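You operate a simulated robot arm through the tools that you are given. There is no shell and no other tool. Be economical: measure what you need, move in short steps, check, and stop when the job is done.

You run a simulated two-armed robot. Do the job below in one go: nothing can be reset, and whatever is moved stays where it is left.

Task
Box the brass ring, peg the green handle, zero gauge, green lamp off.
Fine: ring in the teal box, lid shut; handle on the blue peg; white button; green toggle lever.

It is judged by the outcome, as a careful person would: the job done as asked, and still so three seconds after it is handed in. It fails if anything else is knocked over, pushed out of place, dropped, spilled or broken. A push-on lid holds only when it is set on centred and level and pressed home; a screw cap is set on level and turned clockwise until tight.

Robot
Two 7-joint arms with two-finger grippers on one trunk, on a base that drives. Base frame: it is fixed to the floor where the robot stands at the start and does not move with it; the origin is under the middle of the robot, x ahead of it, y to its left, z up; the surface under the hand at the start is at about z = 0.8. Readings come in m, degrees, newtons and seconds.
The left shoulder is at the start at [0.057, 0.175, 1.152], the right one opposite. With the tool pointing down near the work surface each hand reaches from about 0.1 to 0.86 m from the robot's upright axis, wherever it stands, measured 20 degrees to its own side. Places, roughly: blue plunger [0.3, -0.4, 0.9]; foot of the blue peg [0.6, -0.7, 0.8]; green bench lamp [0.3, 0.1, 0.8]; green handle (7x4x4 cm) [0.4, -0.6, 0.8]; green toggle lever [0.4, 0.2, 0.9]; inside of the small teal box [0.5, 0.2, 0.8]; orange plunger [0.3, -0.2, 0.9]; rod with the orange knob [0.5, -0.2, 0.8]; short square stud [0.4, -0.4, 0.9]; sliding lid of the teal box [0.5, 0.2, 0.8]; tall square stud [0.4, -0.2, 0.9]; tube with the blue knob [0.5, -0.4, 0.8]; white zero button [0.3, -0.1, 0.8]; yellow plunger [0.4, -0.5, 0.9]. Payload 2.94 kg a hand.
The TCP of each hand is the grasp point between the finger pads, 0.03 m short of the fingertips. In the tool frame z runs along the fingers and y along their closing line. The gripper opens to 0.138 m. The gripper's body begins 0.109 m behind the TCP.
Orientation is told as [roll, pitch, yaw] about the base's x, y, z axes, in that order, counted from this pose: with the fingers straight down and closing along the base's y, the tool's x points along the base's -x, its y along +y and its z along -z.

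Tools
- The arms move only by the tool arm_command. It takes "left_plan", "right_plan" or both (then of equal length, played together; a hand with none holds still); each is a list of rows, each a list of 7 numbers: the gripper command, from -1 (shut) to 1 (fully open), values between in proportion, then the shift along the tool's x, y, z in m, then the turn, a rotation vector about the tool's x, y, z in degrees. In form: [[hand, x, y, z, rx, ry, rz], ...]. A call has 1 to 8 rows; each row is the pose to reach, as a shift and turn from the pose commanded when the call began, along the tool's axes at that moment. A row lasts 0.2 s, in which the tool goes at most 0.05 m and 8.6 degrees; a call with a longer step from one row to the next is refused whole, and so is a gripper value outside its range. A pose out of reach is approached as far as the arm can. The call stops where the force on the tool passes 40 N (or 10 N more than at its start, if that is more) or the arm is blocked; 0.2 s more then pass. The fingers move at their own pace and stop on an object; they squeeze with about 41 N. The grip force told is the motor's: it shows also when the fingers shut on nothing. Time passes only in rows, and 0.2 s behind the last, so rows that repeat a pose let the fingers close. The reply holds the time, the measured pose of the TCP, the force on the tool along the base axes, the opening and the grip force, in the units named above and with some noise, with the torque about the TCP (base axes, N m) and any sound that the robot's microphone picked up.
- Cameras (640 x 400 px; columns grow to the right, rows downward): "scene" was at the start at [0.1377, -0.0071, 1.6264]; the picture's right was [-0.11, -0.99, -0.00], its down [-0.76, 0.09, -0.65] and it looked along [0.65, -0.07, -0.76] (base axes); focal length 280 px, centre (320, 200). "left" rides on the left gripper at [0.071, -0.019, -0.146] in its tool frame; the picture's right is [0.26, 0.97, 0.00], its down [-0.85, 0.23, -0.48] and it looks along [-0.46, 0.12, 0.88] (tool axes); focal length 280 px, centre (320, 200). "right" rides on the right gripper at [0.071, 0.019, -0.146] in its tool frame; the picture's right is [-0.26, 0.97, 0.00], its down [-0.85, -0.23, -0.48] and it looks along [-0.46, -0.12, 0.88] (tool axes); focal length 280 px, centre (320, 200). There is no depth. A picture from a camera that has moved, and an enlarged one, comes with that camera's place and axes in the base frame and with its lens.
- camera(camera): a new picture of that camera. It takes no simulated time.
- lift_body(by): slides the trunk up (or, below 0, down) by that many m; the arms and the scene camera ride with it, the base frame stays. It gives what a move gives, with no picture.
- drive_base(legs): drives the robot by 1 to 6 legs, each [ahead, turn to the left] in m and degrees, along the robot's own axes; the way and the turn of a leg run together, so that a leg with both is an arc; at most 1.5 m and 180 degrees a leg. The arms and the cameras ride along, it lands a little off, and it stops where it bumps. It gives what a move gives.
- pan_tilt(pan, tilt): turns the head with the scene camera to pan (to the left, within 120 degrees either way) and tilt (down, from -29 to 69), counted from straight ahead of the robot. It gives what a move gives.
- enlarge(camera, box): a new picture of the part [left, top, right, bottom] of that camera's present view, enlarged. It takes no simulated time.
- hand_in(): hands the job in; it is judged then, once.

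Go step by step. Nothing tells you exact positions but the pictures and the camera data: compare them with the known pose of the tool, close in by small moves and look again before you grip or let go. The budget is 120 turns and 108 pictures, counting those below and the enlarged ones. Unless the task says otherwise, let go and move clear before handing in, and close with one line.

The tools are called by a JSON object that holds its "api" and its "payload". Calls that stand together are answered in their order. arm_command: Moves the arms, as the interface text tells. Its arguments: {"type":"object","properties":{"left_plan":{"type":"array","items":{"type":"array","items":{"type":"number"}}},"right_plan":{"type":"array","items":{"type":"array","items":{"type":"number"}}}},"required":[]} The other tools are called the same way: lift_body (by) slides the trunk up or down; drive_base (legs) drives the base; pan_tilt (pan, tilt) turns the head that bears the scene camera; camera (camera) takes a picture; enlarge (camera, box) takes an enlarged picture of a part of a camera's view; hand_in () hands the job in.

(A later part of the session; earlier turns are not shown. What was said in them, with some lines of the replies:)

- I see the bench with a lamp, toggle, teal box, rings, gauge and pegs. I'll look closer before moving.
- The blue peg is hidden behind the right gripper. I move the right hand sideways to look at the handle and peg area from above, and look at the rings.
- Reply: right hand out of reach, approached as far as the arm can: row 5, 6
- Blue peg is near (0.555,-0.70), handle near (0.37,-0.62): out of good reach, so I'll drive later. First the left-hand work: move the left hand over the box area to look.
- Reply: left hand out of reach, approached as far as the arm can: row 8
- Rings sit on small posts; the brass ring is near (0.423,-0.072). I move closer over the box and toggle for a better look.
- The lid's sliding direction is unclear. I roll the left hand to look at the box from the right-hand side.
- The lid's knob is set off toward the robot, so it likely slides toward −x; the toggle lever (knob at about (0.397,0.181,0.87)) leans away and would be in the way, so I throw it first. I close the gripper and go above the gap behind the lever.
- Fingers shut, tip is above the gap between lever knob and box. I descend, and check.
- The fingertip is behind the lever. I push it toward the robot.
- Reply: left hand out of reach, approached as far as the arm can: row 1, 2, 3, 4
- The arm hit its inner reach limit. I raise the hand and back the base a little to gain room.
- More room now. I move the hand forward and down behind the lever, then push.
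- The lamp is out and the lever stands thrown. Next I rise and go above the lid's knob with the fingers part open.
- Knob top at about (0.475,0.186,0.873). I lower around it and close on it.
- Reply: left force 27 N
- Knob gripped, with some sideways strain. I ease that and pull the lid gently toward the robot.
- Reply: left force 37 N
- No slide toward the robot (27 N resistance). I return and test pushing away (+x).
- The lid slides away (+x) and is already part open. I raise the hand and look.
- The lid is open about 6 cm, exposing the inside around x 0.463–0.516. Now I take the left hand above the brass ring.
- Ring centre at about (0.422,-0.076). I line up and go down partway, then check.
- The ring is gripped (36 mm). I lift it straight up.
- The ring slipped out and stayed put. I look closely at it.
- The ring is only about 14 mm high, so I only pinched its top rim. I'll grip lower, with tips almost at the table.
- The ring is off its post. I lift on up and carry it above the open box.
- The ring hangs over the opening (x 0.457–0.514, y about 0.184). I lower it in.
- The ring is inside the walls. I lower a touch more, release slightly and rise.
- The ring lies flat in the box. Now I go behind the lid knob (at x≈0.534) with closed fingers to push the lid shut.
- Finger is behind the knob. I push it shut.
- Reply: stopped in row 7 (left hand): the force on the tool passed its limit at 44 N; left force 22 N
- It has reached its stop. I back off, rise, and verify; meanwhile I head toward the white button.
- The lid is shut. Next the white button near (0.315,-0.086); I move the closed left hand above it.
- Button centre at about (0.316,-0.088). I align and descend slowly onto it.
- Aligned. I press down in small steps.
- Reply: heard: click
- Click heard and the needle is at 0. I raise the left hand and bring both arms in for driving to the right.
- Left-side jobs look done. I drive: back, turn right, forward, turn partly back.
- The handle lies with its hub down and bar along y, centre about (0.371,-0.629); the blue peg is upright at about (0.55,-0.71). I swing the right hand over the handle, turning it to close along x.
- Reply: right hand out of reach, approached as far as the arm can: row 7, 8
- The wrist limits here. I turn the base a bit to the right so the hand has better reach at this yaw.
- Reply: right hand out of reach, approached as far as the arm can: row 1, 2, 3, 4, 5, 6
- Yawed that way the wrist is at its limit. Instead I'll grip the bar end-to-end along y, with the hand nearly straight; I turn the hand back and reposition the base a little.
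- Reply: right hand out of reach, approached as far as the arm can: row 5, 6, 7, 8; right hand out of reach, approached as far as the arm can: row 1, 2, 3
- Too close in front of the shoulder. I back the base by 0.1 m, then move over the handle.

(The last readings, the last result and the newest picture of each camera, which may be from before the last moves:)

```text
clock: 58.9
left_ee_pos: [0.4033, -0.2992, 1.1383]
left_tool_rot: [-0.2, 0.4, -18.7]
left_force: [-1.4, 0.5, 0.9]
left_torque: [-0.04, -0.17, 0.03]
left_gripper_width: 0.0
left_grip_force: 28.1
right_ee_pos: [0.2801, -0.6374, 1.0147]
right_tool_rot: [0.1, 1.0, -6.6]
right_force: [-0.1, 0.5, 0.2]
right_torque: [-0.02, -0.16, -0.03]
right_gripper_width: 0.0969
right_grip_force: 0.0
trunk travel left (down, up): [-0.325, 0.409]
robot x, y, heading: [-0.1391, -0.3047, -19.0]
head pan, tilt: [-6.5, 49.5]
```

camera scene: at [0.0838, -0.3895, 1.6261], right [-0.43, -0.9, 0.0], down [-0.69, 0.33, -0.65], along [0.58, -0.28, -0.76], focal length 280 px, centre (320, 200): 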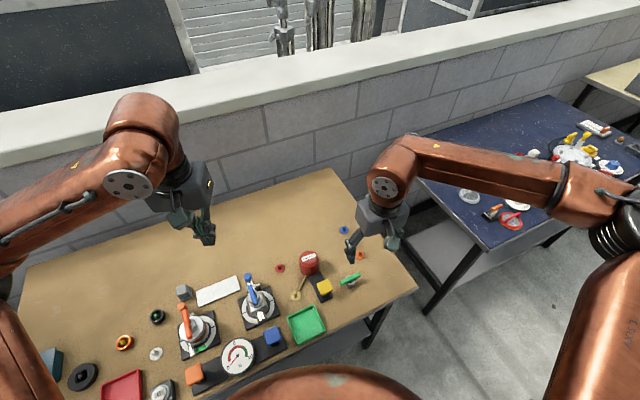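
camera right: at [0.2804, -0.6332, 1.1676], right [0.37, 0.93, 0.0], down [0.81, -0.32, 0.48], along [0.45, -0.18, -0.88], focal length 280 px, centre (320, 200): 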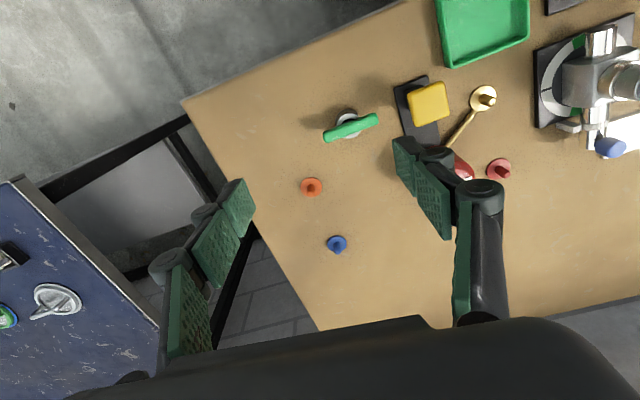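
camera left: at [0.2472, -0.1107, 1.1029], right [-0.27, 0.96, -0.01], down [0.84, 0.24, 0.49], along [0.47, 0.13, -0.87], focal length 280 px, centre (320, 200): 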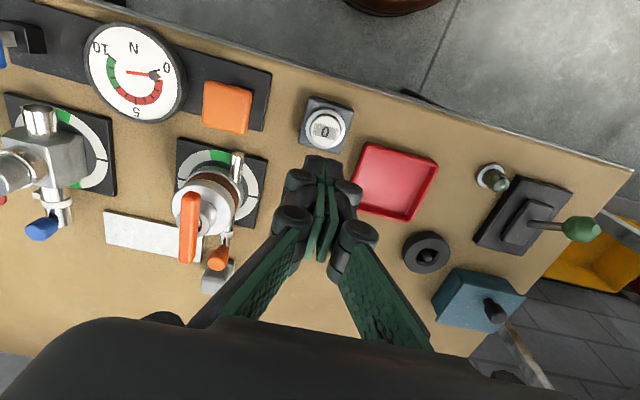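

{"api": "arm_command", "payload": {"right_plan": [[0.4, -0.03, 0.006, 0.01, 0, 0, 0], [0.4, -0.06, 0.012, 0.03, 0, 0, -1], [0.4, -0.0895, 0.018, 0.06, 0, 0, -2]]}}

{"api": "camera", "payload": {"camera": "right"}}

{"api": "enlarge", "payload": {"camera": "scene", "box": [300, 190, 420, 290]}}

```text
clock: 59.4
left_ee_pos: [0.3176, -0.2591, 1.157]
left_tool_rot: [1.0, -4.7, -17.7]
left_force: [0.2, 0.7, -0.7]
left_torque: [0.01, 0.02, 0.0]
left_gripper_width: 0.0001
left_grip_force: 28.2
right_ee_pos: [0.2291, -0.6244, 1.0461]
right_tool_rot: [0.1, -5.8, -10.3]
right_force: [0.6, -0.6, -0.2]
right_torque: [0.1, 0.07, 0.01]
right_gripper_width: 0.0967
right_grip_force: 0.1
right hand out of reach, approached as far as the arm can: row 1, 2
trunk travel left (down, up): [-0.325, 0.409]
robot x, y, heading: [-0.1358, -0.3078, -19.4]
head pan, tilt: [-6.5, 49.5]
stopped in row 2 (right hand): the arm was blocked; the commanded pose is now the measured one
```

```text
41 pictures are left
camera right: at [0.1496, -0.5902, 1.1844], right [0.43, 0.9, 0.03], down [0.74, -0.37, 0.56], along [0.52, -0.22, -0.83], focal length 280 px, centre (320, 200)
```

right: 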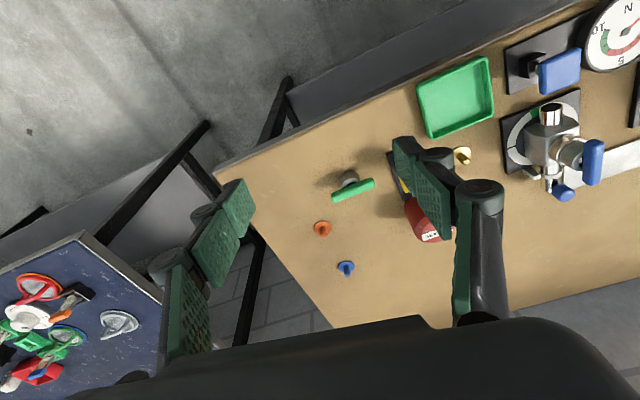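

```text
4.00 times, centred on (360, 240) of scene
camera zoom: at [0.064, -0.3833, 1.6257], right [-0.43, -0.9, 0.01], down [-0.71, 0.34, -0.61], along [0.55, -0.27, -0.79], focal length 1121 px, centre (160, 40)
```

zoom: 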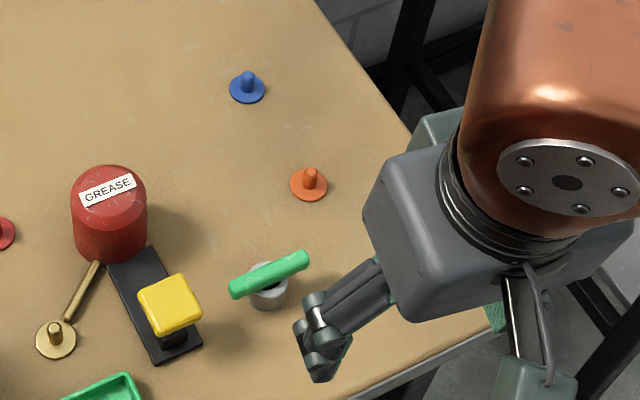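

The readings suggest the robot is rocking after the drive. I hold still and read again.

{"api": "arm_command", "payload": {"right_plan": [[0.4, 0, 0, 0, 0, 0, 0], [0.4, 0, 0, 0, 0, 0, 0], [0.4, 0, 0, 0, 0, 0, 0], [0.4, 0, 0, 0, 0, 0, 0], [0.4, 0, 0, 0, 0, 0, 0]]}}

{"api": "camera", "payload": {"camera": "scene"}}

```text
clock: 59.7
left_ee_pos: [0.2315, -0.2298, 1.1791]
left_tool_rot: [1.0, -9.9, -18.0]
left_force: [-0.3, -0.3, 2.4]
left_torque: [-0.03, -0.02, -0.01]
left_gripper_width: 0.0
left_grip_force: 28.5
right_ee_pos: [0.1414, -0.5933, 1.0671]
right_tool_rot: [-1.3, -9.9, -8.4]
right_force: [-0.7, 0.4, 1.1]
right_torque: [-0.11, -0.2, 0.02]
right_gripper_width: 0.0967
right_grip_force: 0.0
trunk travel left (down, up): [-0.325, 0.409]
robot x, y, heading: [-0.1409, -0.302, -19.3]
head pan, tilt: [-6.5, 49.5]
stopped in row 1 (left hand): the arm was blocked; the commanded pose is now the measured one
```

```text
39 pictures are left
camera scene: at [-0.0392, -0.3466, 1.6295], right [-0.43, -0.9, 0.0], down [-0.67, 0.33, -0.66], along [0.6, -0.29, -0.75], focal length 280 px, centre (320, 200)
```

scene: 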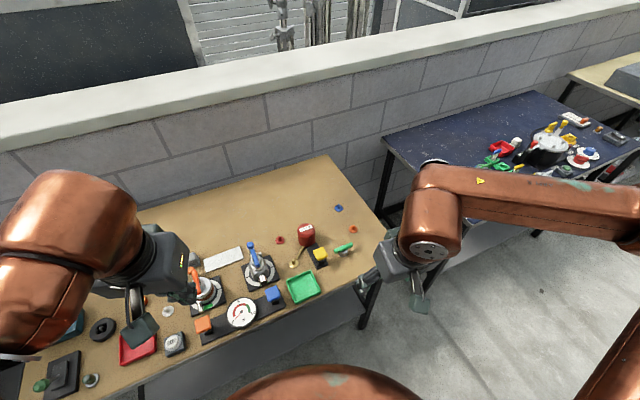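

The whole robot is swaying. I wait more.

{"api": "arm_command", "payload": {"right_plan": [[0.4, 0, 0, 0, 0, 0, 0], [0.4, 0, 0, 0, 0, 0, 0], [0.4, 0, 0, 0, 0, 0, 0], [0.4, 0, 0, 0, 0, 0, 0], [0.4, 0, 0, 0, 0, 0, 0]]}}

```text
clock: 60.7
left_ee_pos: [0.2064, -0.2243, 1.1867]
left_tool_rot: [-1.1, -10.3, -15.7]
left_force: [3.8, -1.2, 0.8]
left_torque: [0.12, 0.37, 0.01]
left_gripper_width: 0.0001
left_grip_force: 28.5
right_ee_pos: [0.1147, -0.5878, 1.066]
right_tool_rot: [-1.8, -11.9, -8.5]
right_force: [0.3, -0.6, -0.9]
right_torque: [0.06, 0.12, 0.0]
right_gripper_width: 0.0967
right_grip_force: 0.0
trunk travel left (down, up): [-0.325, 0.409]
robot x, y, heading: [-0.1367, -0.3029, -19.3]
head pan, tilt: [-6.5, 49.5]
stopped in row 4 (right hand): the arm was blocked; the commanded pose is now the measured one
```

{"api": "arm_command", "payload": {"right_plan": [[0.4, 0, 0, 0, 0, 0, 0], [0.4, 0, 0, 0, 0, 0, 0], [0.4, 0, 0, 0, 0, 0, 0], [0.4, 0, 0, 0, 0, 0, 0], [0.4, 0, 0, 0, 0, 0, 0], [0.4, 0, 0, 0, 0, 0, 0]]}}

{"api": "camera", "payload": {"camera": "scene"}}

```text
clock: 62.1
left_ee_pos: [0.2433, -0.2317, 1.1659]
left_tool_rot: [1.5, -8.8, -17.7]
left_force: [-0.1, 0.3, 0.0]
left_torque: [0.03, 0.0, 0.0]
left_gripper_width: 0.0
left_grip_force: 28.4
right_ee_pos: [0.1539, -0.5985, 1.0578]
right_tool_rot: [-1.2, -9.2, -8.8]
right_force: [-0.4, 0.2, -0.6]
right_torque: [0.03, 0.03, 0.01]
right_gripper_width: 0.0967
right_grip_force: 0.1
trunk travel left (down, up): [-0.325, 0.409]
robot x, y, heading: [-0.135, -0.303, -18.9]
head pan, tilt: [-6.5, 49.5]
```

```text
38 pictures are left
camera scene: at [0.0184, -0.3667, 1.6257], right [-0.43, -0.9, 0.0], down [-0.7, 0.33, -0.64], along [0.57, -0.28, -0.77], focal length 280 px, centre (320, 200)
```

scene: 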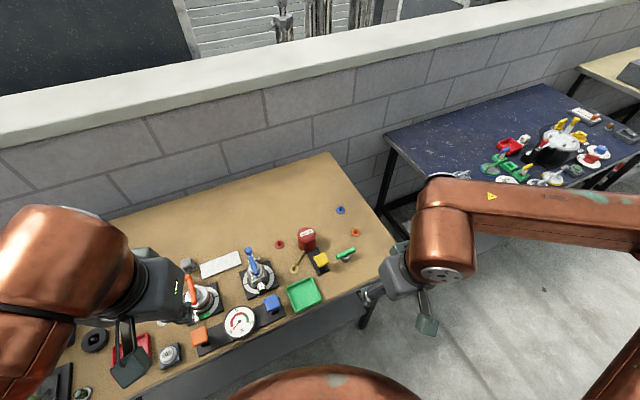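

It's settling. I wait, then re-level the right hand.

{"api": "arm_command", "payload": {"right_plan": [[0.4, 0, 0, 0, 0, 0, 0], [0.4, 0, 0, 0, 0, 0, 0], [0.4, 0, 0, 0, 0, 0, 0], [0.4, 0, 0, 0, 0, 0, 0], [0.4, 0, 0, 0, 0, 4.5, 0], [0.4, 0, 0, 0, -1, 9, 0], [0.4, 0, 0, 0, -1, 9, 0]]}}

{"api": "arm_command", "payload": {"right_plan": [[0.4, 0, 0, 0, 0, 0, 0], [0.4, 0, 0, 0, 0, 0, 0], [0.4, 0, 0, 0, 0, 0, 0]]}}

```text
clock: 63.7
left_ee_pos: [0.2282, -0.2253, 1.1711]
left_tool_rot: [1.3, -9.6, -17.7]
left_force: [0.3, 0.2, 0.6]
left_torque: [-0.01, 0.04, 0.0]
left_gripper_width: 0.0003
left_grip_force: 29.2
right_ee_pos: [0.1385, -0.5938, 1.062]
right_tool_rot: [-0.4, -1.1, -8.8]
right_force: [0.1, -1.1, 0.0]
right_torque: [0.0, 0.05, -0.01]
right_gripper_width: 0.0966
right_grip_force: 0.1
trunk travel left (down, up): [-0.325, 0.409]
robot x, y, heading: [-0.1412, -0.3047, -19.2]
head pan, tilt: [-6.5, 49.5]
```

```text
clock: 64.5
left_ee_pos: [0.2261, -0.2256, 1.1703]
left_tool_rot: [1.3, -9.8, -17.7]
left_force: [0.1, -0.2, -0.1]
left_torque: [0.02, -0.04, -0.02]
left_gripper_width: 0.0002
left_grip_force: 28.5
right_ee_pos: [0.1364, -0.5937, 1.0616]
right_tool_rot: [-0.3, -1.2, -8.8]
right_force: [-0.3, -0.4, -0.1]
right_torque: [0.04, -0.03, -0.01]
right_gripper_width: 0.0966
right_grip_force: 0.0
trunk travel left (down, up): [-0.325, 0.409]
robot x, y, heading: [-0.1412, -0.2991, -19.6]
head pan, tilt: [-6.5, 49.5]
```

Settled now. I move the right hand forward slowly toward above the handle.

{"api": "arm_command", "payload": {"right_plan": [[0.4, -0.03, 0, 0, 0, 0, 0], [0.4, -0.06, 0, 0, 0, 0, 0], [0.4, -0.09, 0, 0, 0, 0, 0], [0.4, -0.12, 0, 0, 0, 0, -1], [0.4, -0.15, 0, 0.01, 0, 1, -2], [0.4, -0.18, 0, 0.02, 0, 1, -3], [0.4, -0.21, 0, 0.03, 0, 1, -4], [0.4, -0.237, 0.001, 0.04, 0, 1, -4.4]]}}

{"api": "camera", "payload": {"camera": "right"}}

```text
clock: 66.3
left_ee_pos: [0.2268, -0.2252, 1.1706]
left_tool_rot: [1.3, -9.7, -17.7]
left_force: [1.0, -1.0, -0.7]
left_torque: [-0.02, 0.02, 0.01]
left_gripper_width: 0.0001
left_grip_force: 28.4
right_ee_pos: [0.2823, -0.6636, 1.065]
right_tool_rot: [-0.4, -0.2, -4.3]
right_force: [0.9, 0.3, 0.4]
right_torque: [0.03, 0.01, -0.01]
right_gripper_width: 0.0968
right_grip_force: 0.0
right hand out of reach, approached as far as the arm can: row 4, 5, 6, 7, 8
trunk travel left (down, up): [-0.325, 0.409]
robot x, y, heading: [-0.1441, -0.3048, -19.0]
head pan, tilt: [-6.5, 49.5]
```

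```text
37 pictures are left
camera right: at [0.2124, -0.6373, 1.2107], right [0.33, 0.94, -0.01], down [0.83, -0.29, 0.48], along [0.45, -0.16, -0.88], focal length 280 px, centre (320, 200)
```

right: 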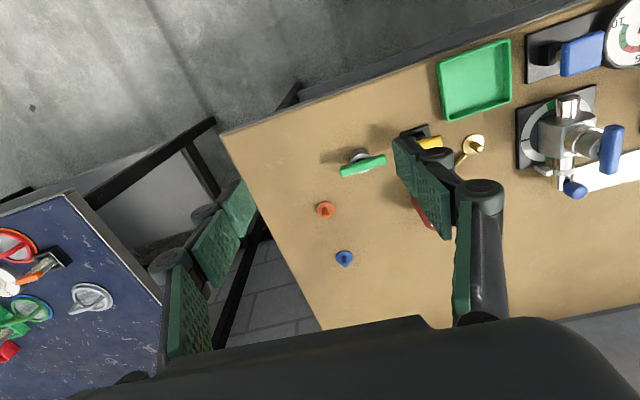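

Stuck moving outward at this height; I try going lower first, which should suit the arm better.

{"api": "arm_command", "payload": {"right_plan": [[0.4, 0, 0, 0.025, 0, 0, 0], [0.4, 0, 0, 0.05, 0, 0, 0], [0.4, 0, 0, 0.075, 0, 0, 0], [0.4, 0, 0, 0.1, 0, 0, 0], [0.4, -0.02, 0.005, 0.11, 0, 0, 0], [0.4, -0.04, 0.01, 0.11, 0, 0, 0]]}}

{"api": "camera", "payload": {"camera": "scene"}}

```text
clock: 67.7
left_ee_pos: [0.2271, -0.2249, 1.1708]
left_tool_rot: [1.3, -9.8, -17.7]
left_force: [-0.5, 0.2, -0.1]
left_torque: [-0.01, -0.01, -0.02]
left_gripper_width: 0.0
left_grip_force: 28.3
right_ee_pos: [0.2793, -0.6814, 0.9677]
right_tool_rot: [-0.2, -0.4, -4.3]
right_force: [1.1, -0.5, -0.3]
right_torque: [0.03, 0.04, -0.05]
right_gripper_width: 0.0965
right_grip_force: 0.1
right hand out of reach, approached as far as the arm can: row 3, 4, 5, 6
trunk travel left (down, up): [-0.325, 0.409]
robot x, y, heading: [-0.1408, -0.3049, -19.1]
head pan, tilt: [-6.5, 49.5]
```

```text
36 pictures are left
camera scene: at [-0.0109, -0.3569, 1.6263], right [-0.43, -0.9, 0.0], down [-0.69, 0.33, -0.65], along [0.59, -0.28, -0.76], focal length 280 px, centre (320, 200)
```

scene: 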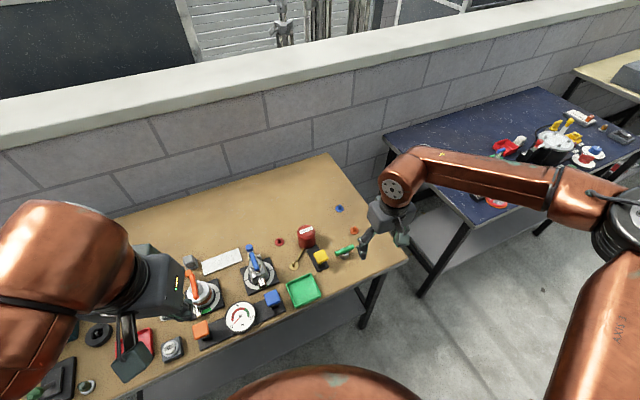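

The right arm is stuck in a poor posture, so I'll use the left arm for the handle and drive the base further right. First I raise the right hand and re-level the left one.

{"api": "arm_command", "payload": {"left_plan": [[-1, 0, 0, 0, 0, 3.3, 0], [-1, 0, 0, 0, 0, 6.6, 0], [-1, 0, 0, 0, 1.3, 9.8, 0], [-1, 0, 0, 0, 1.3, 9.8, 0]], "right_plan": [[0.4, 0, 0, -0.03, 0, 0, 0], [0.4, 0.02, 0, -0.06, 0, 0, 0], [0.4, 0.04, 0, -0.09, 0, 0, 0], [0.4, 0.06, 0, -0.12, 0, 0, 0]]}}

{"api": "drive_base", "payload": {"legs": [[0, -78]]}}

{"api": "camera", "payload": {"camera": "scene"}}

```text
clock: 68.7
left_ee_pos: [0.2263, -0.2257, 1.1721]
left_tool_rot: [-0.1, 0.0, -17.6]
left_force: [0.1, 0.3, 0.0]
left_torque: [0.0, -0.03, 0.0]
left_gripper_width: 0.0
left_grip_force: 28.2
right_ee_pos: [0.2175, -0.6755, 1.0886]
right_tool_rot: [-0.4, -0.3, -4.3]
right_force: [-0.3, 0.3, -0.5]
right_torque: [0.02, -0.05, -0.04]
right_gripper_width: 0.0966
right_grip_force: 0.1
trunk travel left (down, up): [-0.325, 0.409]
robot x, y, heading: [-0.1393, -0.3026, -19.2]
head pan, tilt: [-6.5, 49.5]
```

```text
clock: 72.4
left_ee_pos: [0.015, -0.6449, 1.1707]
left_tool_rot: [0.1, 0.0, -95.6]
left_force: [-0.1, -0.5, -0.7]
left_torque: [-0.03, -0.01, 0.02]
left_gripper_width: 0.0
left_grip_force: 27.6
right_ee_pos: [-0.4288, -0.7302, 1.0877]
right_tool_rot: [-0.4, -0.1, -82.4]
right_force: [0.2, 1.0, 0.1]
right_torque: [0.01, -0.04, 0.0]
right_gripper_width: 0.0963
right_grip_force: 0.0
trunk travel left (down, up): [-0.325, 0.409]
robot x, y, heading: [-0.1353, -0.3061, -97.2]
head pan, tilt: [-6.5, 49.5]
```

```text
35 pictures are left
camera scene: at [-0.165, -0.4385, 1.6264], right [-0.97, 0.24, 0.0], down [0.18, 0.74, -0.65], along [-0.15, -0.63, -0.76], focal length 280 px, centre (320, 200)
```

scene: 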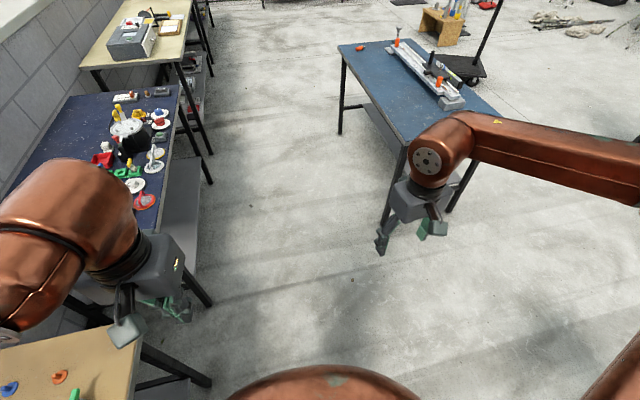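

{"api": "drive_base", "payload": {"legs": [[0.5, 0]]}}

{"api": "drive_base", "payload": {"legs": [[0, 97]]}}

{"api": "camera", "payload": {"camera": "scene"}}

```text
clock: 75.4
left_ee_pos: [-0.0468, -1.1458, 1.1719]
left_tool_rot: [0.0, 0.0, -95.5]
left_force: [0.6, -1.0, 0.1]
left_torque: [0.04, -0.02, 0.01]
left_gripper_width: 0.0
left_grip_force: 28.2
right_ee_pos: [-0.4902, -1.2322, 1.0864]
right_tool_rot: [-0.4, -0.1, -82.3]
right_force: [0.1, 0.2, -0.6]
right_torque: [-0.01, -0.05, -0.02]
right_gripper_width: 0.0966
right_grip_force: 0.2
trunk travel left (down, up): [-0.325, 0.409]
robot x, y, heading: [-0.2032, -0.803, -97.3]
head pan, tilt: [-6.5, 49.5]
```

```text
clock: 79.8
left_ee_pos: [0.125, -0.6197, 1.1703]
left_tool_rot: [0.0, 0.0, -0.5]
left_force: [-0.1, -0.1, -0.4]
left_torque: [-0.01, 0.0, 0.03]
left_gripper_width: 0.0001
left_grip_force: 28.2
right_ee_pos: [0.2497, -1.0543, 1.0876]
right_tool_rot: [-0.4, -0.2, 12.6]
right_force: [-0.7, 0.4, 0.3]
right_torque: [-0.02, -0.01, 0.0]
right_gripper_width: 0.0965
right_grip_force: 0.2
trunk travel left (down, up): [-0.325, 0.409]
robot x, y, heading: [-0.2003, -0.8035, -2.2]
head pan, tilt: [-6.5, 49.5]
```

```text
34 pictures are left
camera scene: at [-0.0639, -0.8155, 1.6264], right [-0.15, -0.99, 0.0], down [-0.75, 0.11, -0.65], along [0.64, -0.1, -0.76], focal length 280 px, centre (320, 200)
```

scene: 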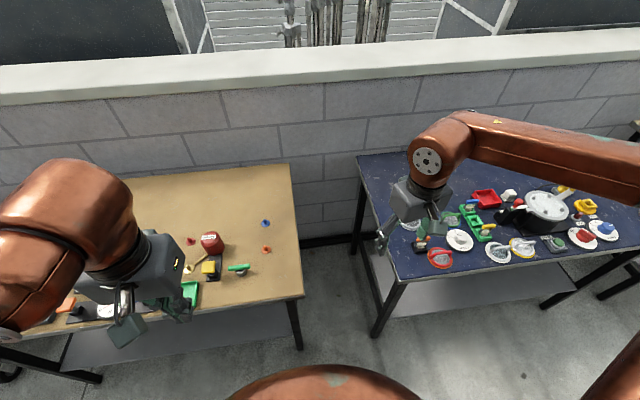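

Now the left arm faces the handle. I extend it over the handle with fingers wide open.

{"api": "arm_command", "payload": {"left_plan": [[0, -0.035, 0, 0.0, 0, 0, 0], [0.3, -0.07, 0, 0.01, 0, 0, 0], [0.45, -0.105, 0, 0.03, 0, 0, 0], [0.45, -0.14, -0.002, 0.06, 0, 0, 0], [0.45, -0.175, -0.003, 0.09, 0, 0, 0], [0.45, -0.21, -0.004, 0.12, 0, 0, 0], [0.45, -0.245, -0.006, 0.15, 0, 0, 0]]}}

{"api": "camera", "payload": {"camera": "left"}}

```text
clock: 81.4
left_ee_pos: [0.3705, -0.6279, 1.0191]
left_tool_rot: [0.0, 0.0, -0.5]
left_force: [1.1, -1.2, 0.4]
left_torque: [0.0, 0.05, -0.03]
left_gripper_width: 0.0999
left_grip_force: 0.1
right_ee_pos: [0.2509, -1.0552, 1.0862]
right_tool_rot: [-0.4, -0.2, 12.6]
right_force: [1.0, 1.0, -0.7]
right_torque: [-0.01, 0.0, -0.01]
right_gripper_width: 0.0967
right_grip_force: 0.2
trunk travel left (down, up): [-0.325, 0.409]
robot x, y, heading: [-0.204, -0.804, -2.1]
head pan, tilt: [-6.5, 49.5]
```

```text
33 pictures are left
camera left: at [0.2983, -0.6471, 1.1653], right [-0.25, 0.97, 0.0], down [0.85, 0.22, 0.48], along [0.46, 0.12, -0.88], focal length 280 px, centre (320, 200)
```

left: 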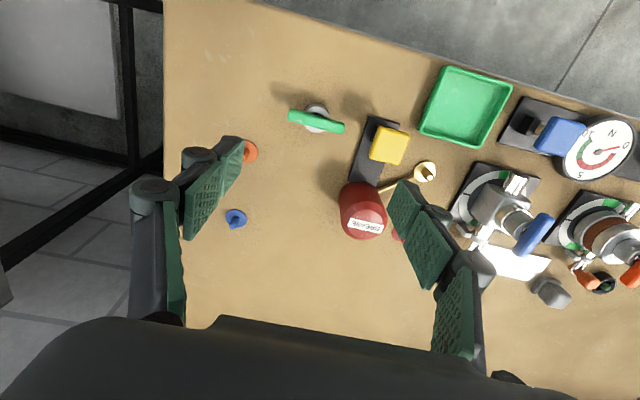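

Working. The yellow plunger is too close for an end-to-end grip, so I turn the left hand 86° to grip across the bar.

{"api": "arm_command", "payload": {"left_plan": [[0.2, 0, 0, 0, 0, 0, -8], [0, 0, 0, 0, 0, 0, -16], [-0.2, 0, 0, 0, 0, 0, -24], [-0.3, 0, 0, 0, 0, 0, -32], [-0.3, 0, 0, 0, 0, 0, -40], [-0.3, 0, 0, 0, 0, 0, -48], [-0.3, 0, 0, 0, 0, 0, -56], [-0.3, 0, 0, 0, 0, 0, -64]]}}

{"api": "arm_command", "payload": {"left_plan": [[-0.3, 0, 0, 0, 0, 0, -8], [-0.3, 0, 0, 0, 0, 0, -16], [-0.3, 0, 0, 0, 0, 0, -22], [-0.3, 0, 0, 0, 0, 0, -22]]}}

{"api": "camera", "payload": {"camera": "left"}}

```text
clock: 83.2
left_ee_pos: [0.3696, -0.6275, 1.0216]
left_tool_rot: [0.0, -0.1, 63.5]
left_force: [-0.3, -0.3, 0.2]
left_torque: [0.0, 0.02, 0.02]
left_gripper_width: 0.0485
left_grip_force: 0.1
right_ee_pos: [0.249, -1.0534, 1.0879]
right_tool_rot: [-0.4, -0.3, 12.7]
right_force: [0.2, 0.2, 0.2]
right_torque: [-0.04, 0.05, -0.01]
right_gripper_width: 0.0967
right_grip_force: 0.1
trunk travel left (down, up): [-0.325, 0.409]
robot x, y, heading: [-0.2003, -0.8061, -2.0]
head pan, tilt: [-6.5, 49.5]
```

```text
clock: 84.2
left_ee_pos: [0.3694, -0.6275, 1.0201]
left_tool_rot: [0.1, 0.0, 85.6]
left_force: [-0.1, -0.1, -0.4]
left_torque: [-0.01, -0.01, 0.01]
left_gripper_width: 0.0483
left_grip_force: 0.0
right_ee_pos: [0.25, -1.0542, 1.088]
right_tool_rot: [-0.5, -0.1, 12.7]
right_force: [0.1, -0.5, -0.3]
right_torque: [-0.01, 0.01, 0.05]
right_gripper_width: 0.0966
right_grip_force: 0.0
trunk travel left (down, up): [-0.325, 0.409]
robot x, y, heading: [-0.2003, -0.8056, -2.1]
head pan, tilt: [-6.5, 49.5]
```

```text
32 pictures are left
camera left: at [0.3827, -0.7018, 1.1672], right [-0.98, -0.19, 0.0], down [-0.16, 0.86, 0.48], along [-0.09, 0.47, -0.88], focal length 280 px, centre (320, 200)
```

left: 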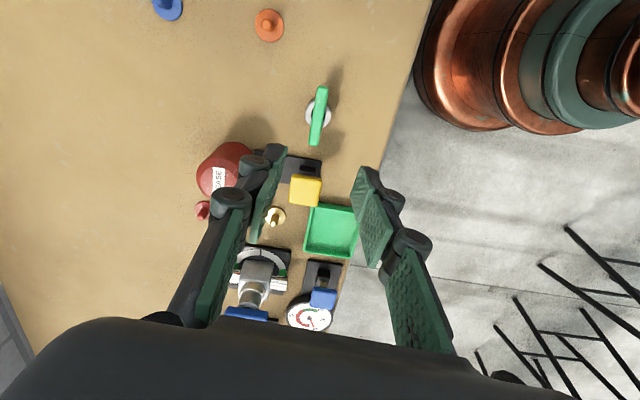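

The turned hand is well lined up. I'll straddle the bar and grip the metal hub; first descend partway and check.

{"api": "arm_command", "payload": {"left_plan": [[-0.16, 0.005, -0.003, 0.04, 0, 0, 0], [-0.16, 0.005, -0.003, 0.08, 0, 0, 0], [-0.16, 0.005, -0.003, 0.115, 0, 0, 0]]}}

{"api": "camera", "payload": {"camera": "left"}}

{"api": "enlarge", "payload": {"camera": "scene", "box": [180, 200, 300, 300]}}

```text
clock: 85.0
left_ee_pos: [0.3742, -0.6335, 0.9041]
left_tool_rot: [0.1, 0.0, 85.5]
left_force: [0.5, -1.2, 0.7]
left_torque: [-0.02, 0.01, 0.0]
left_gripper_width: 0.0581
left_grip_force: 0.0
right_ee_pos: [0.2502, -1.0543, 1.0873]
right_tool_rot: [-0.5, -0.2, 12.8]
right_force: [1.1, 0.3, -0.6]
right_torque: [-0.02, 0.02, -0.01]
right_gripper_width: 0.0964
right_grip_force: 0.0
trunk travel left (down, up): [-0.325, 0.409]
robot x, y, heading: [-0.1979, -0.8019, -2.3]
head pan, tilt: [-6.5, 49.5]
```

```text
31 pictures are left
camera left: at [0.3858, -0.7072, 1.0504], right [-0.98, -0.19, 0.0], down [-0.16, 0.86, 0.48], along [-0.09, 0.47, -0.88], focal length 280 px, centre (320, 200)
```

left: 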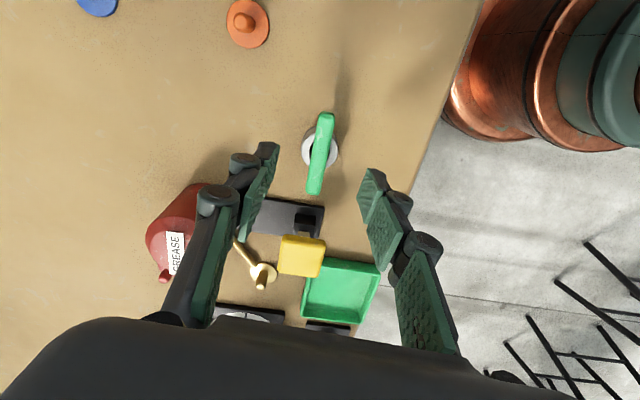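

```text
4.00 times, centred on (240, 250) of scene
camera zoom: at [-0.0629, -0.8156, 1.6262], right [-0.15, -0.99, 0.0], down [-0.75, 0.11, -0.65], along [0.64, -0.1, -0.76], focal length 1121 px, centre (640, 0)
```

zoom: 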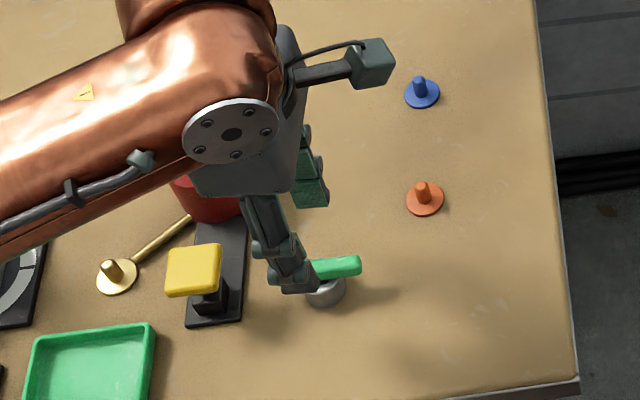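

Centred on the hub. I descend and grip it.

{"api": "arm_command", "payload": {"left_plan": [[-0.16, 0.001, 0.001, 0.03, 0, 0, 0], [-0.16, 0.001, 0.001, 0.055, 0, 0, 0], [-0.16, 0.001, 0.001, 0.066, 0, 0, 0], [-1, 0.001, 0.001, 0.066, 0, 0, 0], [-1, 0.001, 0.001, 0.066, 0, 0, 0], [-1, 0.001, 0.001, 0.066, 0, 0, 0], [-1, 0.001, 0.001, 0.066, 0, 0, 0]]}}

{"api": "camera", "payload": {"camera": "left"}}

```text
clock: 86.6
left_ee_pos: [0.3722, -0.6344, 0.8405]
left_tool_rot: [0.0, 0.0, 85.4]
left_force: [0.2, -0.4, 0.4]
left_torque: [0.01, -0.02, -0.01]
left_gripper_width: 0.0305
left_grip_force: 41.7
right_ee_pos: [0.2489, -1.055, 1.0867]
right_tool_rot: [-0.5, -0.2, 12.8]
right_force: [0.6, -0.1, -0.1]
right_torque: [0.01, -0.01, 0.0]
right_gripper_width: 0.0968
right_grip_force: 0.1
trunk travel left (down, up): [-0.325, 0.409]
robot x, y, heading: [-0.1999, -0.8074, -2.1]
head pan, tilt: [-6.5, 49.5]
```

```text
29 pictures are left
camera left: at [0.3849, -0.7084, 0.9874], right [-0.98, -0.19, 0.0], down [-0.16, 0.86, 0.48], along [-0.09, 0.47, -0.88], focal length 280 px, centre (320, 200)
```

left: 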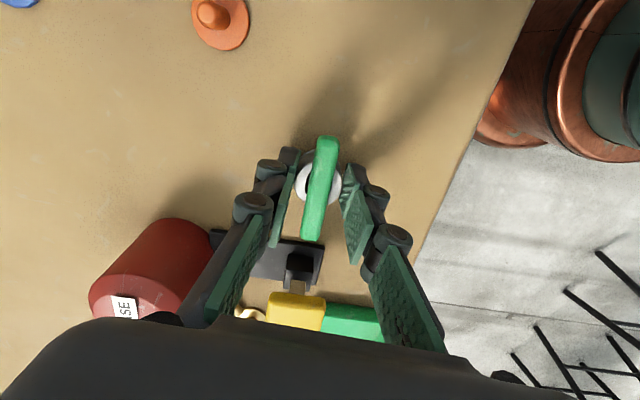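

Hub gripped (30 mm). I lift straight up and check it is held.

{"api": "arm_command", "payload": {"left_plan": [[-1, 0, 0, -0.015, 0, 0, 0], [-1, 0, 0, -0.04, 0, 0, 0], [-1, 0, 0, -0.075, 0, 0, 0], [-1, 0, 0, -0.11, 0, 0, 0]]}}

{"api": "camera", "payload": {"camera": "left"}}

```text
clock: 87.6
left_ee_pos: [0.3711, -0.6343, 0.9502]
left_tool_rot: [0.0, 0.1, 85.6]
left_force: [-0.4, -0.6, -0.9]
left_torque: [0.04, -0.01, 0.01]
left_gripper_width: 0.0304
left_grip_force: 41.4
right_ee_pos: [0.2499, -1.0563, 1.0869]
right_tool_rot: [-0.4, -0.2, 12.7]
right_force: [0.7, 0.6, -0.7]
right_torque: [-0.02, -0.04, 0.01]
right_gripper_width: 0.0965
right_grip_force: 0.0
trunk travel left (down, up): [-0.325, 0.409]
robot x, y, heading: [-0.2036, -0.8044, -1.9]
head pan, tilt: [-6.5, 49.5]
```

```text
28 pictures are left
camera left: at [0.3842, -0.7076, 1.0963], right [-0.98, -0.19, 0.0], down [-0.16, 0.86, 0.48], along [-0.09, 0.47, -0.88], focal length 280 px, centre (320, 200)
```

left: 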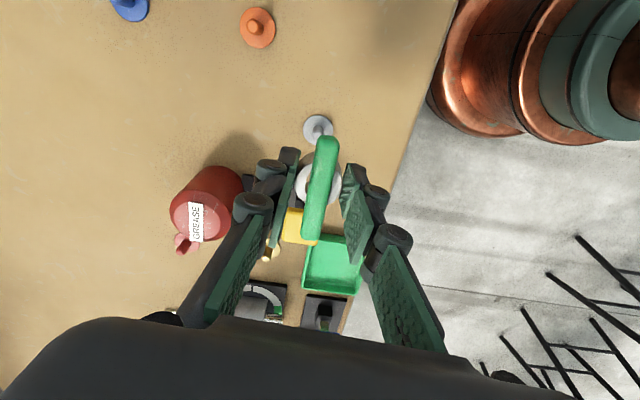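

The handle came off a silver peg and is held. I carry it above the blue peg.

{"api": "arm_command", "payload": {"left_plan": [[-1, 0.0124, -0.037, 0, 0, 0, 0], [-1, 0.0249, -0.074, 0, 0, 0, 0], [-1, 0.0373, -0.111, 0, 0, 0, 0], [-1, 0.0498, -0.1486, 0, 0, 0, 0], [-1, 0.0622, -0.1857, 0, 0, 0, 0], [-1, 0.0622, -0.1857, 0.02, 0, 0, 0], [-1, 0.0622, -0.1857, 0.02, 0, 0, 0]]}}

{"api": "camera", "payload": {"camera": "left"}}

{"api": "enlarge", "payload": {"camera": "scene", "box": [210, 180, 310, 260]}}

```text
clock: 89.2
left_ee_pos: [0.5514, -0.7107, 0.9284]
left_tool_rot: [0.0, 0.0, 85.6]
left_force: [-0.1, -1.1, -0.8]
left_torque: [0.04, -0.02, -0.05]
left_gripper_width: 0.0306
left_grip_force: 41.0
right_ee_pos: [0.25, -1.0546, 1.0866]
right_tool_rot: [-0.3, -0.2, 12.6]
right_force: [0.5, -0.7, -0.4]
right_torque: [0.01, 0.02, -0.02]
right_gripper_width: 0.0965
right_grip_force: 0.0
trunk travel left (down, up): [-0.325, 0.409]
robot x, y, heading: [-0.2008, -0.8034, -2.2]
head pan, tilt: [-6.5, 49.5]
```

```text
27 pictures are left
camera left: at [0.5641, -0.7845, 1.0756], right [-0.98, -0.19, 0.0], down [-0.16, 0.86, 0.48], along [-0.09, 0.47, -0.88], focal length 280 px, centre (320, 200)
```

left: 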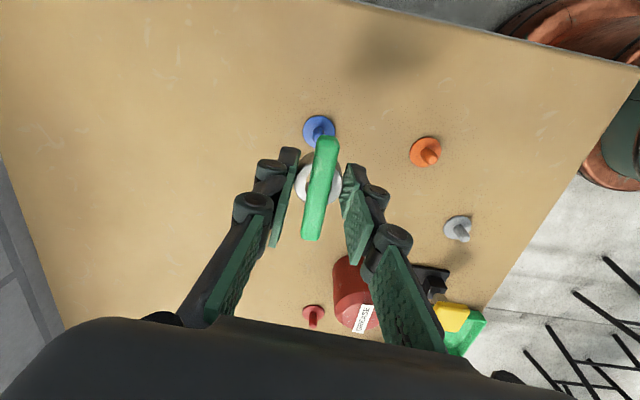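

```text
5.00 times, centred on (260, 220) of scene
camera zoom: at [-0.0638, -0.817, 1.6264], right [-0.15, -0.99, 0.0], down [-0.75, 0.11, -0.65], along [0.64, -0.1, -0.76], focal length 1401 px, centre (620, 100)
```

zoom: 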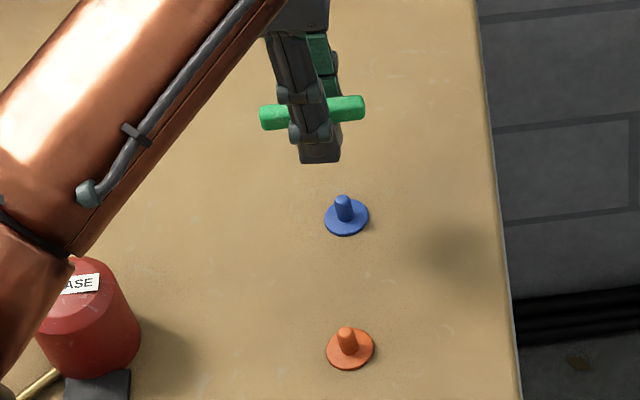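

{"api": "enlarge", "payload": {"camera": "left", "box": [280, 100, 360, 150]}}

```text
8.00 times, centred on (320, 125) of left
camera zoom: at [0.5641, -0.7845, 1.0756], right [-0.98, -0.19, 0.0], down [-0.16, 0.86, 0.48], along [-0.09, 0.47, -0.88], focal length 2243 px, centre (320, 800)
```

zoom: 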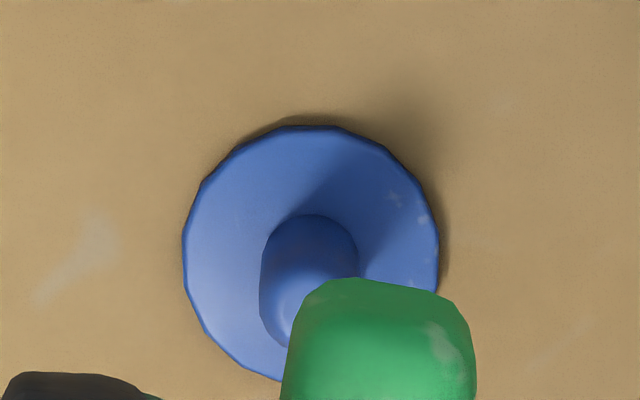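

Alignment is within about 1 mm. I lower the handle onto the blue peg slowly.

{"api": "arm_command", "payload": {"left_plan": [[-1, 0.001, 0.0007, 0.025, 0, 0, 0], [-1, 0.001, 0.0007, 0.045, 0, 0, 0], [-1, 0.001, 0.0007, 0.058, 0, 0, 0], [-1, 0.001, 0.0007, 0.066, 0, 0, 0], [-1, 0.001, 0.0007, 0.073, 0, 0, 0], [-1, 0.001, 0.0007, 0.08, 0, 0, 0], [-1, 0.001, 0.0007, 0.086, 0, 0, 0]]}}

{"api": "camera", "payload": {"camera": "left"}}

{"api": "enlarge", "payload": {"camera": "scene", "box": [210, 180, 310, 260]}}

```text
clock: 90.8
left_ee_pos: [0.5497, -0.713, 0.8438]
left_tool_rot: [0.0, 0.0, 85.4]
left_force: [0.9, -2.0, -2.0]
left_torque: [-0.07, -0.01, 0.02]
left_gripper_width: 0.0307
left_grip_force: 41.0
right_ee_pos: [0.2502, -1.0544, 1.0874]
right_tool_rot: [-0.4, -0.2, 12.7]
right_force: [-0.7, -0.6, 0.5]
right_torque: [-0.02, 0.01, -0.02]
right_gripper_width: 0.0964
right_grip_force: 0.1
trunk travel left (down, up): [-0.325, 0.409]
robot x, y, heading: [-0.2029, -0.8027, -2.0]
head pan, tilt: [-6.5, 49.5]
```

```text
24 pictures are left
camera left: at [0.563, -0.7861, 0.9908], right [-0.98, -0.19, 0.0], down [-0.16, 0.86, 0.48], along [-0.09, 0.47, -0.88], focal length 280 px, centre (320, 200)
```

left: 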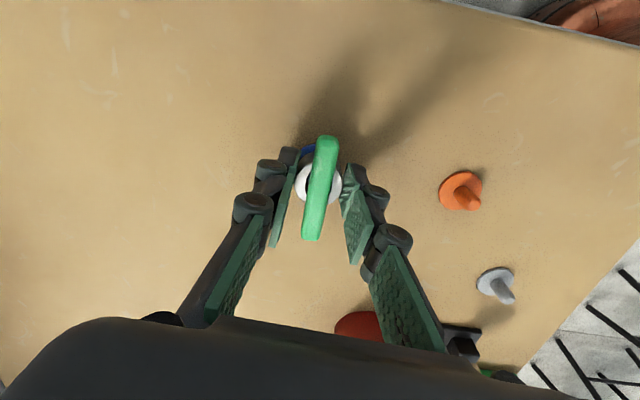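

```text
5.00 times, centred on (260, 220) of scene
camera zoom: at [-0.0635, -0.8163, 1.6263], right [-0.15, -0.99, 0.0], down [-0.75, 0.11, -0.65], along [0.64, -0.1, -0.76], focal length 1401 px, centre (620, 100)
```

zoom: 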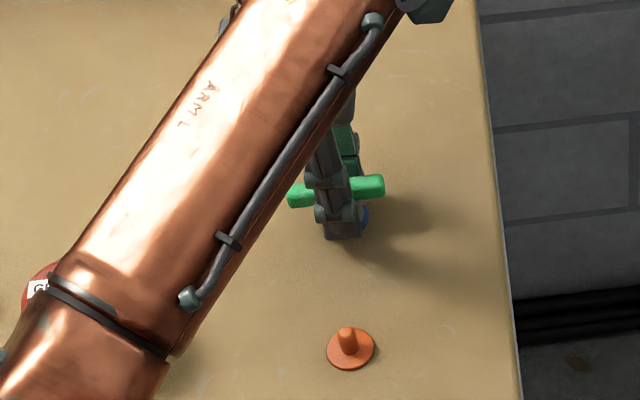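

It went down without resistance, so it is on the peg. I lower the last millimetres, open, and rise.

{"api": "arm_command", "payload": {"left_plan": [[-1, 0, 0, 0.0035, 0, 0, 0], [-1, 0, 0, 0.0035, 0, 0, 0], [-0.3, 0, 0, 0.0035, 0, 0, 0], [-0.16, 0, 0, 0.0035, 0, 0, 0], [-0.16, 0, 0, 0.0035, 0, 0, 0], [-0.16, 0, 0, -0.03, 0, 0, 0], [-0.16, 0, 0, -0.07, 0, 0, 0], [-0.16, 0, 0, -0.115, 0, 0, 0]]}}

{"api": "camera", "payload": {"camera": "left"}}

```text
clock: 92.6
left_ee_pos: [0.5482, -0.7132, 0.9602]
left_tool_rot: [0.0, 0.0, 85.5]
left_force: [-1.2, -0.5, -0.3]
left_torque: [0.02, -0.02, 0.0]
left_gripper_width: 0.058
left_grip_force: 0.0
right_ee_pos: [0.2485, -1.055, 1.088]
right_tool_rot: [-0.4, -0.2, 12.6]
right_force: [0.2, 0.6, -0.6]
right_torque: [0.02, -0.07, -0.03]
right_gripper_width: 0.0966
right_grip_force: 0.1
trunk travel left (down, up): [-0.325, 0.409]
robot x, y, heading: [-0.1968, -0.8057, -1.9]
head pan, tilt: [-6.5, 49.5]
```

```text
22 pictures are left
camera left: at [0.5611, -0.7862, 1.1068], right [-0.98, -0.18, 0.0], down [-0.16, 0.86, 0.48], along [-0.09, 0.47, -0.88], focal length 280 px, centre (320, 200)
```

left: 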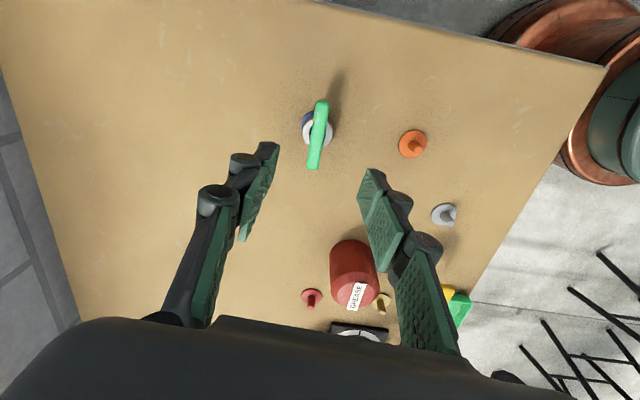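

The handle sits on the blue peg. I check it closely and look over the rest of the table.

{"api": "enlarge", "payload": {"camera": "left", "box": [270, 80, 370, 180]}}

{"api": "arm_command", "payload": {"left_plan": [[-0.16, 0, 0.03, -0.04, 0, 0, 0], [-0.16, 0, 0.06, -0.08, 0, 0, 0], [-0.16, 0, 0.1, -0.1, 0, 0, 0], [-0.16, 0, 0.14, -0.12, 0, 0, 0]]}}

{"api": "pan_tilt", "payload": {"pan": 30, "tilt": 45}}

{"api": "camera", "payload": {"camera": "scene"}}

```text
4.00 times, centred on (320, 130) of left
camera zoom: at [0.5611, -0.7862, 1.1068], right [-0.98, -0.18, 0.0], down [-0.16, 0.86, 0.48], along [-0.09, 0.47, -0.88], focal length 1122 px, centre (320, 480)
```

zoom: 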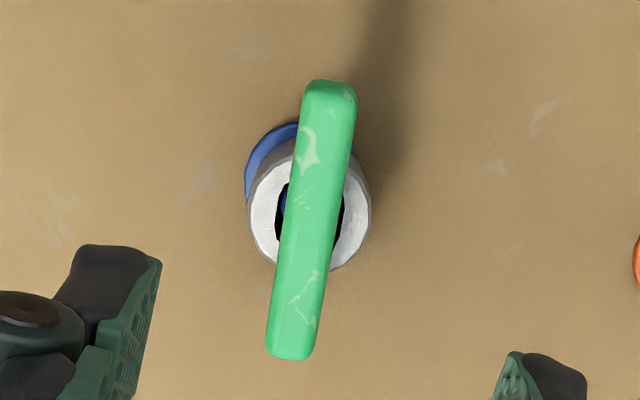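

```text
clock: 93.6
left_ee_pos: [0.4112, -0.7011, 1.0804]
left_tool_rot: [0.0, 0.0, 85.5]
left_force: [-0.7, -0.1, 0.5]
left_torque: [0.01, -0.06, -0.02]
left_gripper_width: 0.058
left_grip_force: 0.1
right_ee_pos: [0.2494, -1.0548, 1.0874]
right_tool_rot: [-0.4, -0.2, 12.6]
right_force: [0.5, -0.9, 0.2]
right_torque: [0.0, -0.02, -0.04]
right_gripper_width: 0.0964
right_grip_force: 0.1
trunk travel left (down, up): [-0.325, 0.409]
robot x, y, heading: [-0.1991, -0.8069, -2.1]
head pan, tilt: [-6.5, 49.5]
```

```text
clock: 94.6
left_ee_pos: [0.4142, -0.7012, 1.0795]
left_tool_rot: [0.0, -0.1, 85.4]
left_force: [0.2, -0.7, -0.4]
left_torque: [0.01, -0.01, -0.03]
left_gripper_width: 0.0579
left_grip_force: 0.0
right_ee_pos: [0.2491, -1.0549, 1.0882]
right_tool_rot: [-0.4, -0.1, 12.7]
right_force: [-0.4, -1.0, -0.4]
right_torque: [-0.02, -0.02, -0.02]
right_gripper_width: 0.0968
right_grip_force: 0.1
trunk travel left (down, up): [-0.325, 0.409]
robot x, y, heading: [-0.2062, -0.8074, -2.1]
head pan, tilt: [30.0, 45.0]
```

```text
20 pictures are left
camera scene: at [-0.0683, -0.7665, 1.6325], right [0.47, -0.88, 0.0], down [-0.63, -0.33, -0.71], along [0.62, 0.33, -0.71], focal length 280 px, centre (320, 200)
```

scene: 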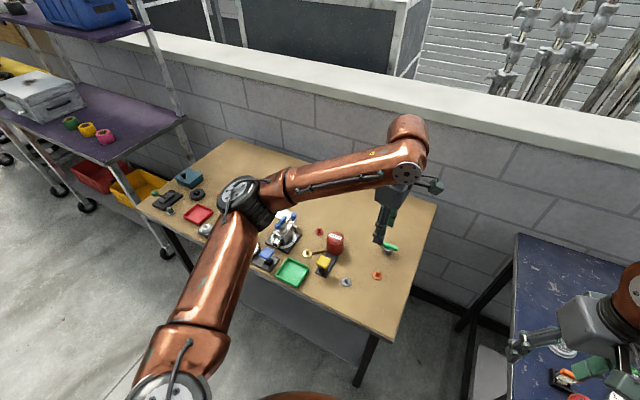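

{"api": "enlarge", "payload": {"camera": "scene", "box": [135, 150, 235, 240]}}

{"api": "enlarge", "payload": {"camera": "scene", "box": [240, 190, 420, 300]}}

```text
4.44 times, centred on (185, 195) of scene
camera zoom: at [-0.0683, -0.7665, 1.6325], right [0.47, -0.88, 0.0], down [-0.63, -0.33, -0.71], along [0.62, 0.33, -0.71], focal length 1245 px, centre (920, 222)
```

zoom: 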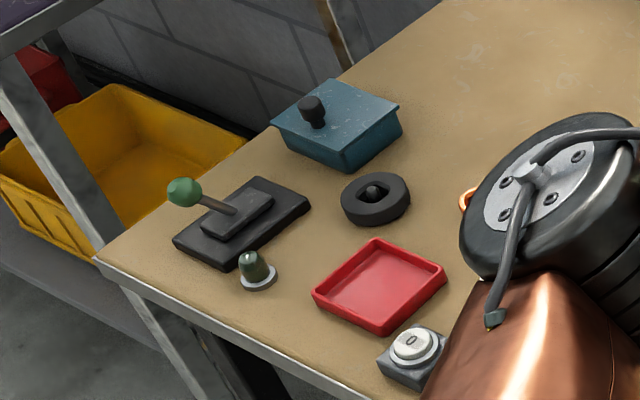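

```text
3.56 times, centred on (330, 245) of scene
camera zoom: at [-0.0683, -0.7665, 1.6325], right [0.47, -0.88, 0.0], down [-0.63, -0.33, -0.71], along [0.62, 0.33, -0.71], focal length 996 px, centre (284, 40)
```

zoom: 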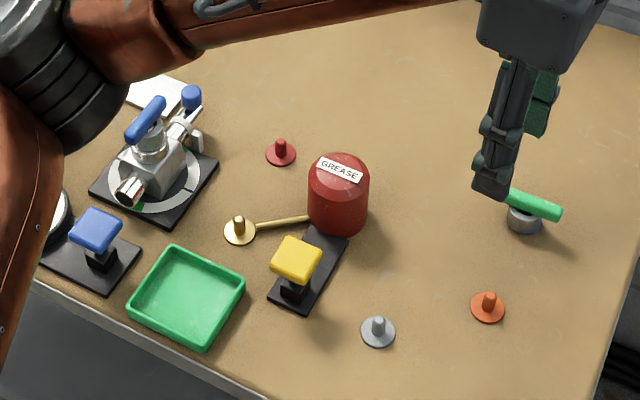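

{"api": "enlarge", "payload": {"camera": "scene", "box": [172, 162, 204, 194]}}

```text
12.50 times, centred on (188, 178) of scene
camera zoom: at [-0.0683, -0.7665, 1.6325], right [0.47, -0.88, 0.0], down [-0.63, -0.33, -0.71], along [0.62, 0.33, -0.71], focal length 3502 px, centre (1970, 475)
```

zoom: 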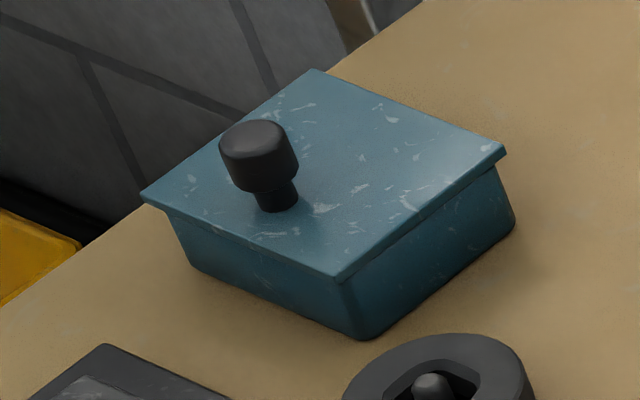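

The ring is boxed under the shut lid, the handle sits on the blue peg, the gauge reads 0 and the lamp is off; nothing else has moved and both hands are clear. Handing in.

{"api": "hand_in", "payload": {}}

```text
The job is handed in.
```

The brass ring is in the teal box with the lid shut, the green handle is on the blue peg, the gauge reads zero and the green lamp is off; the job is handed in.
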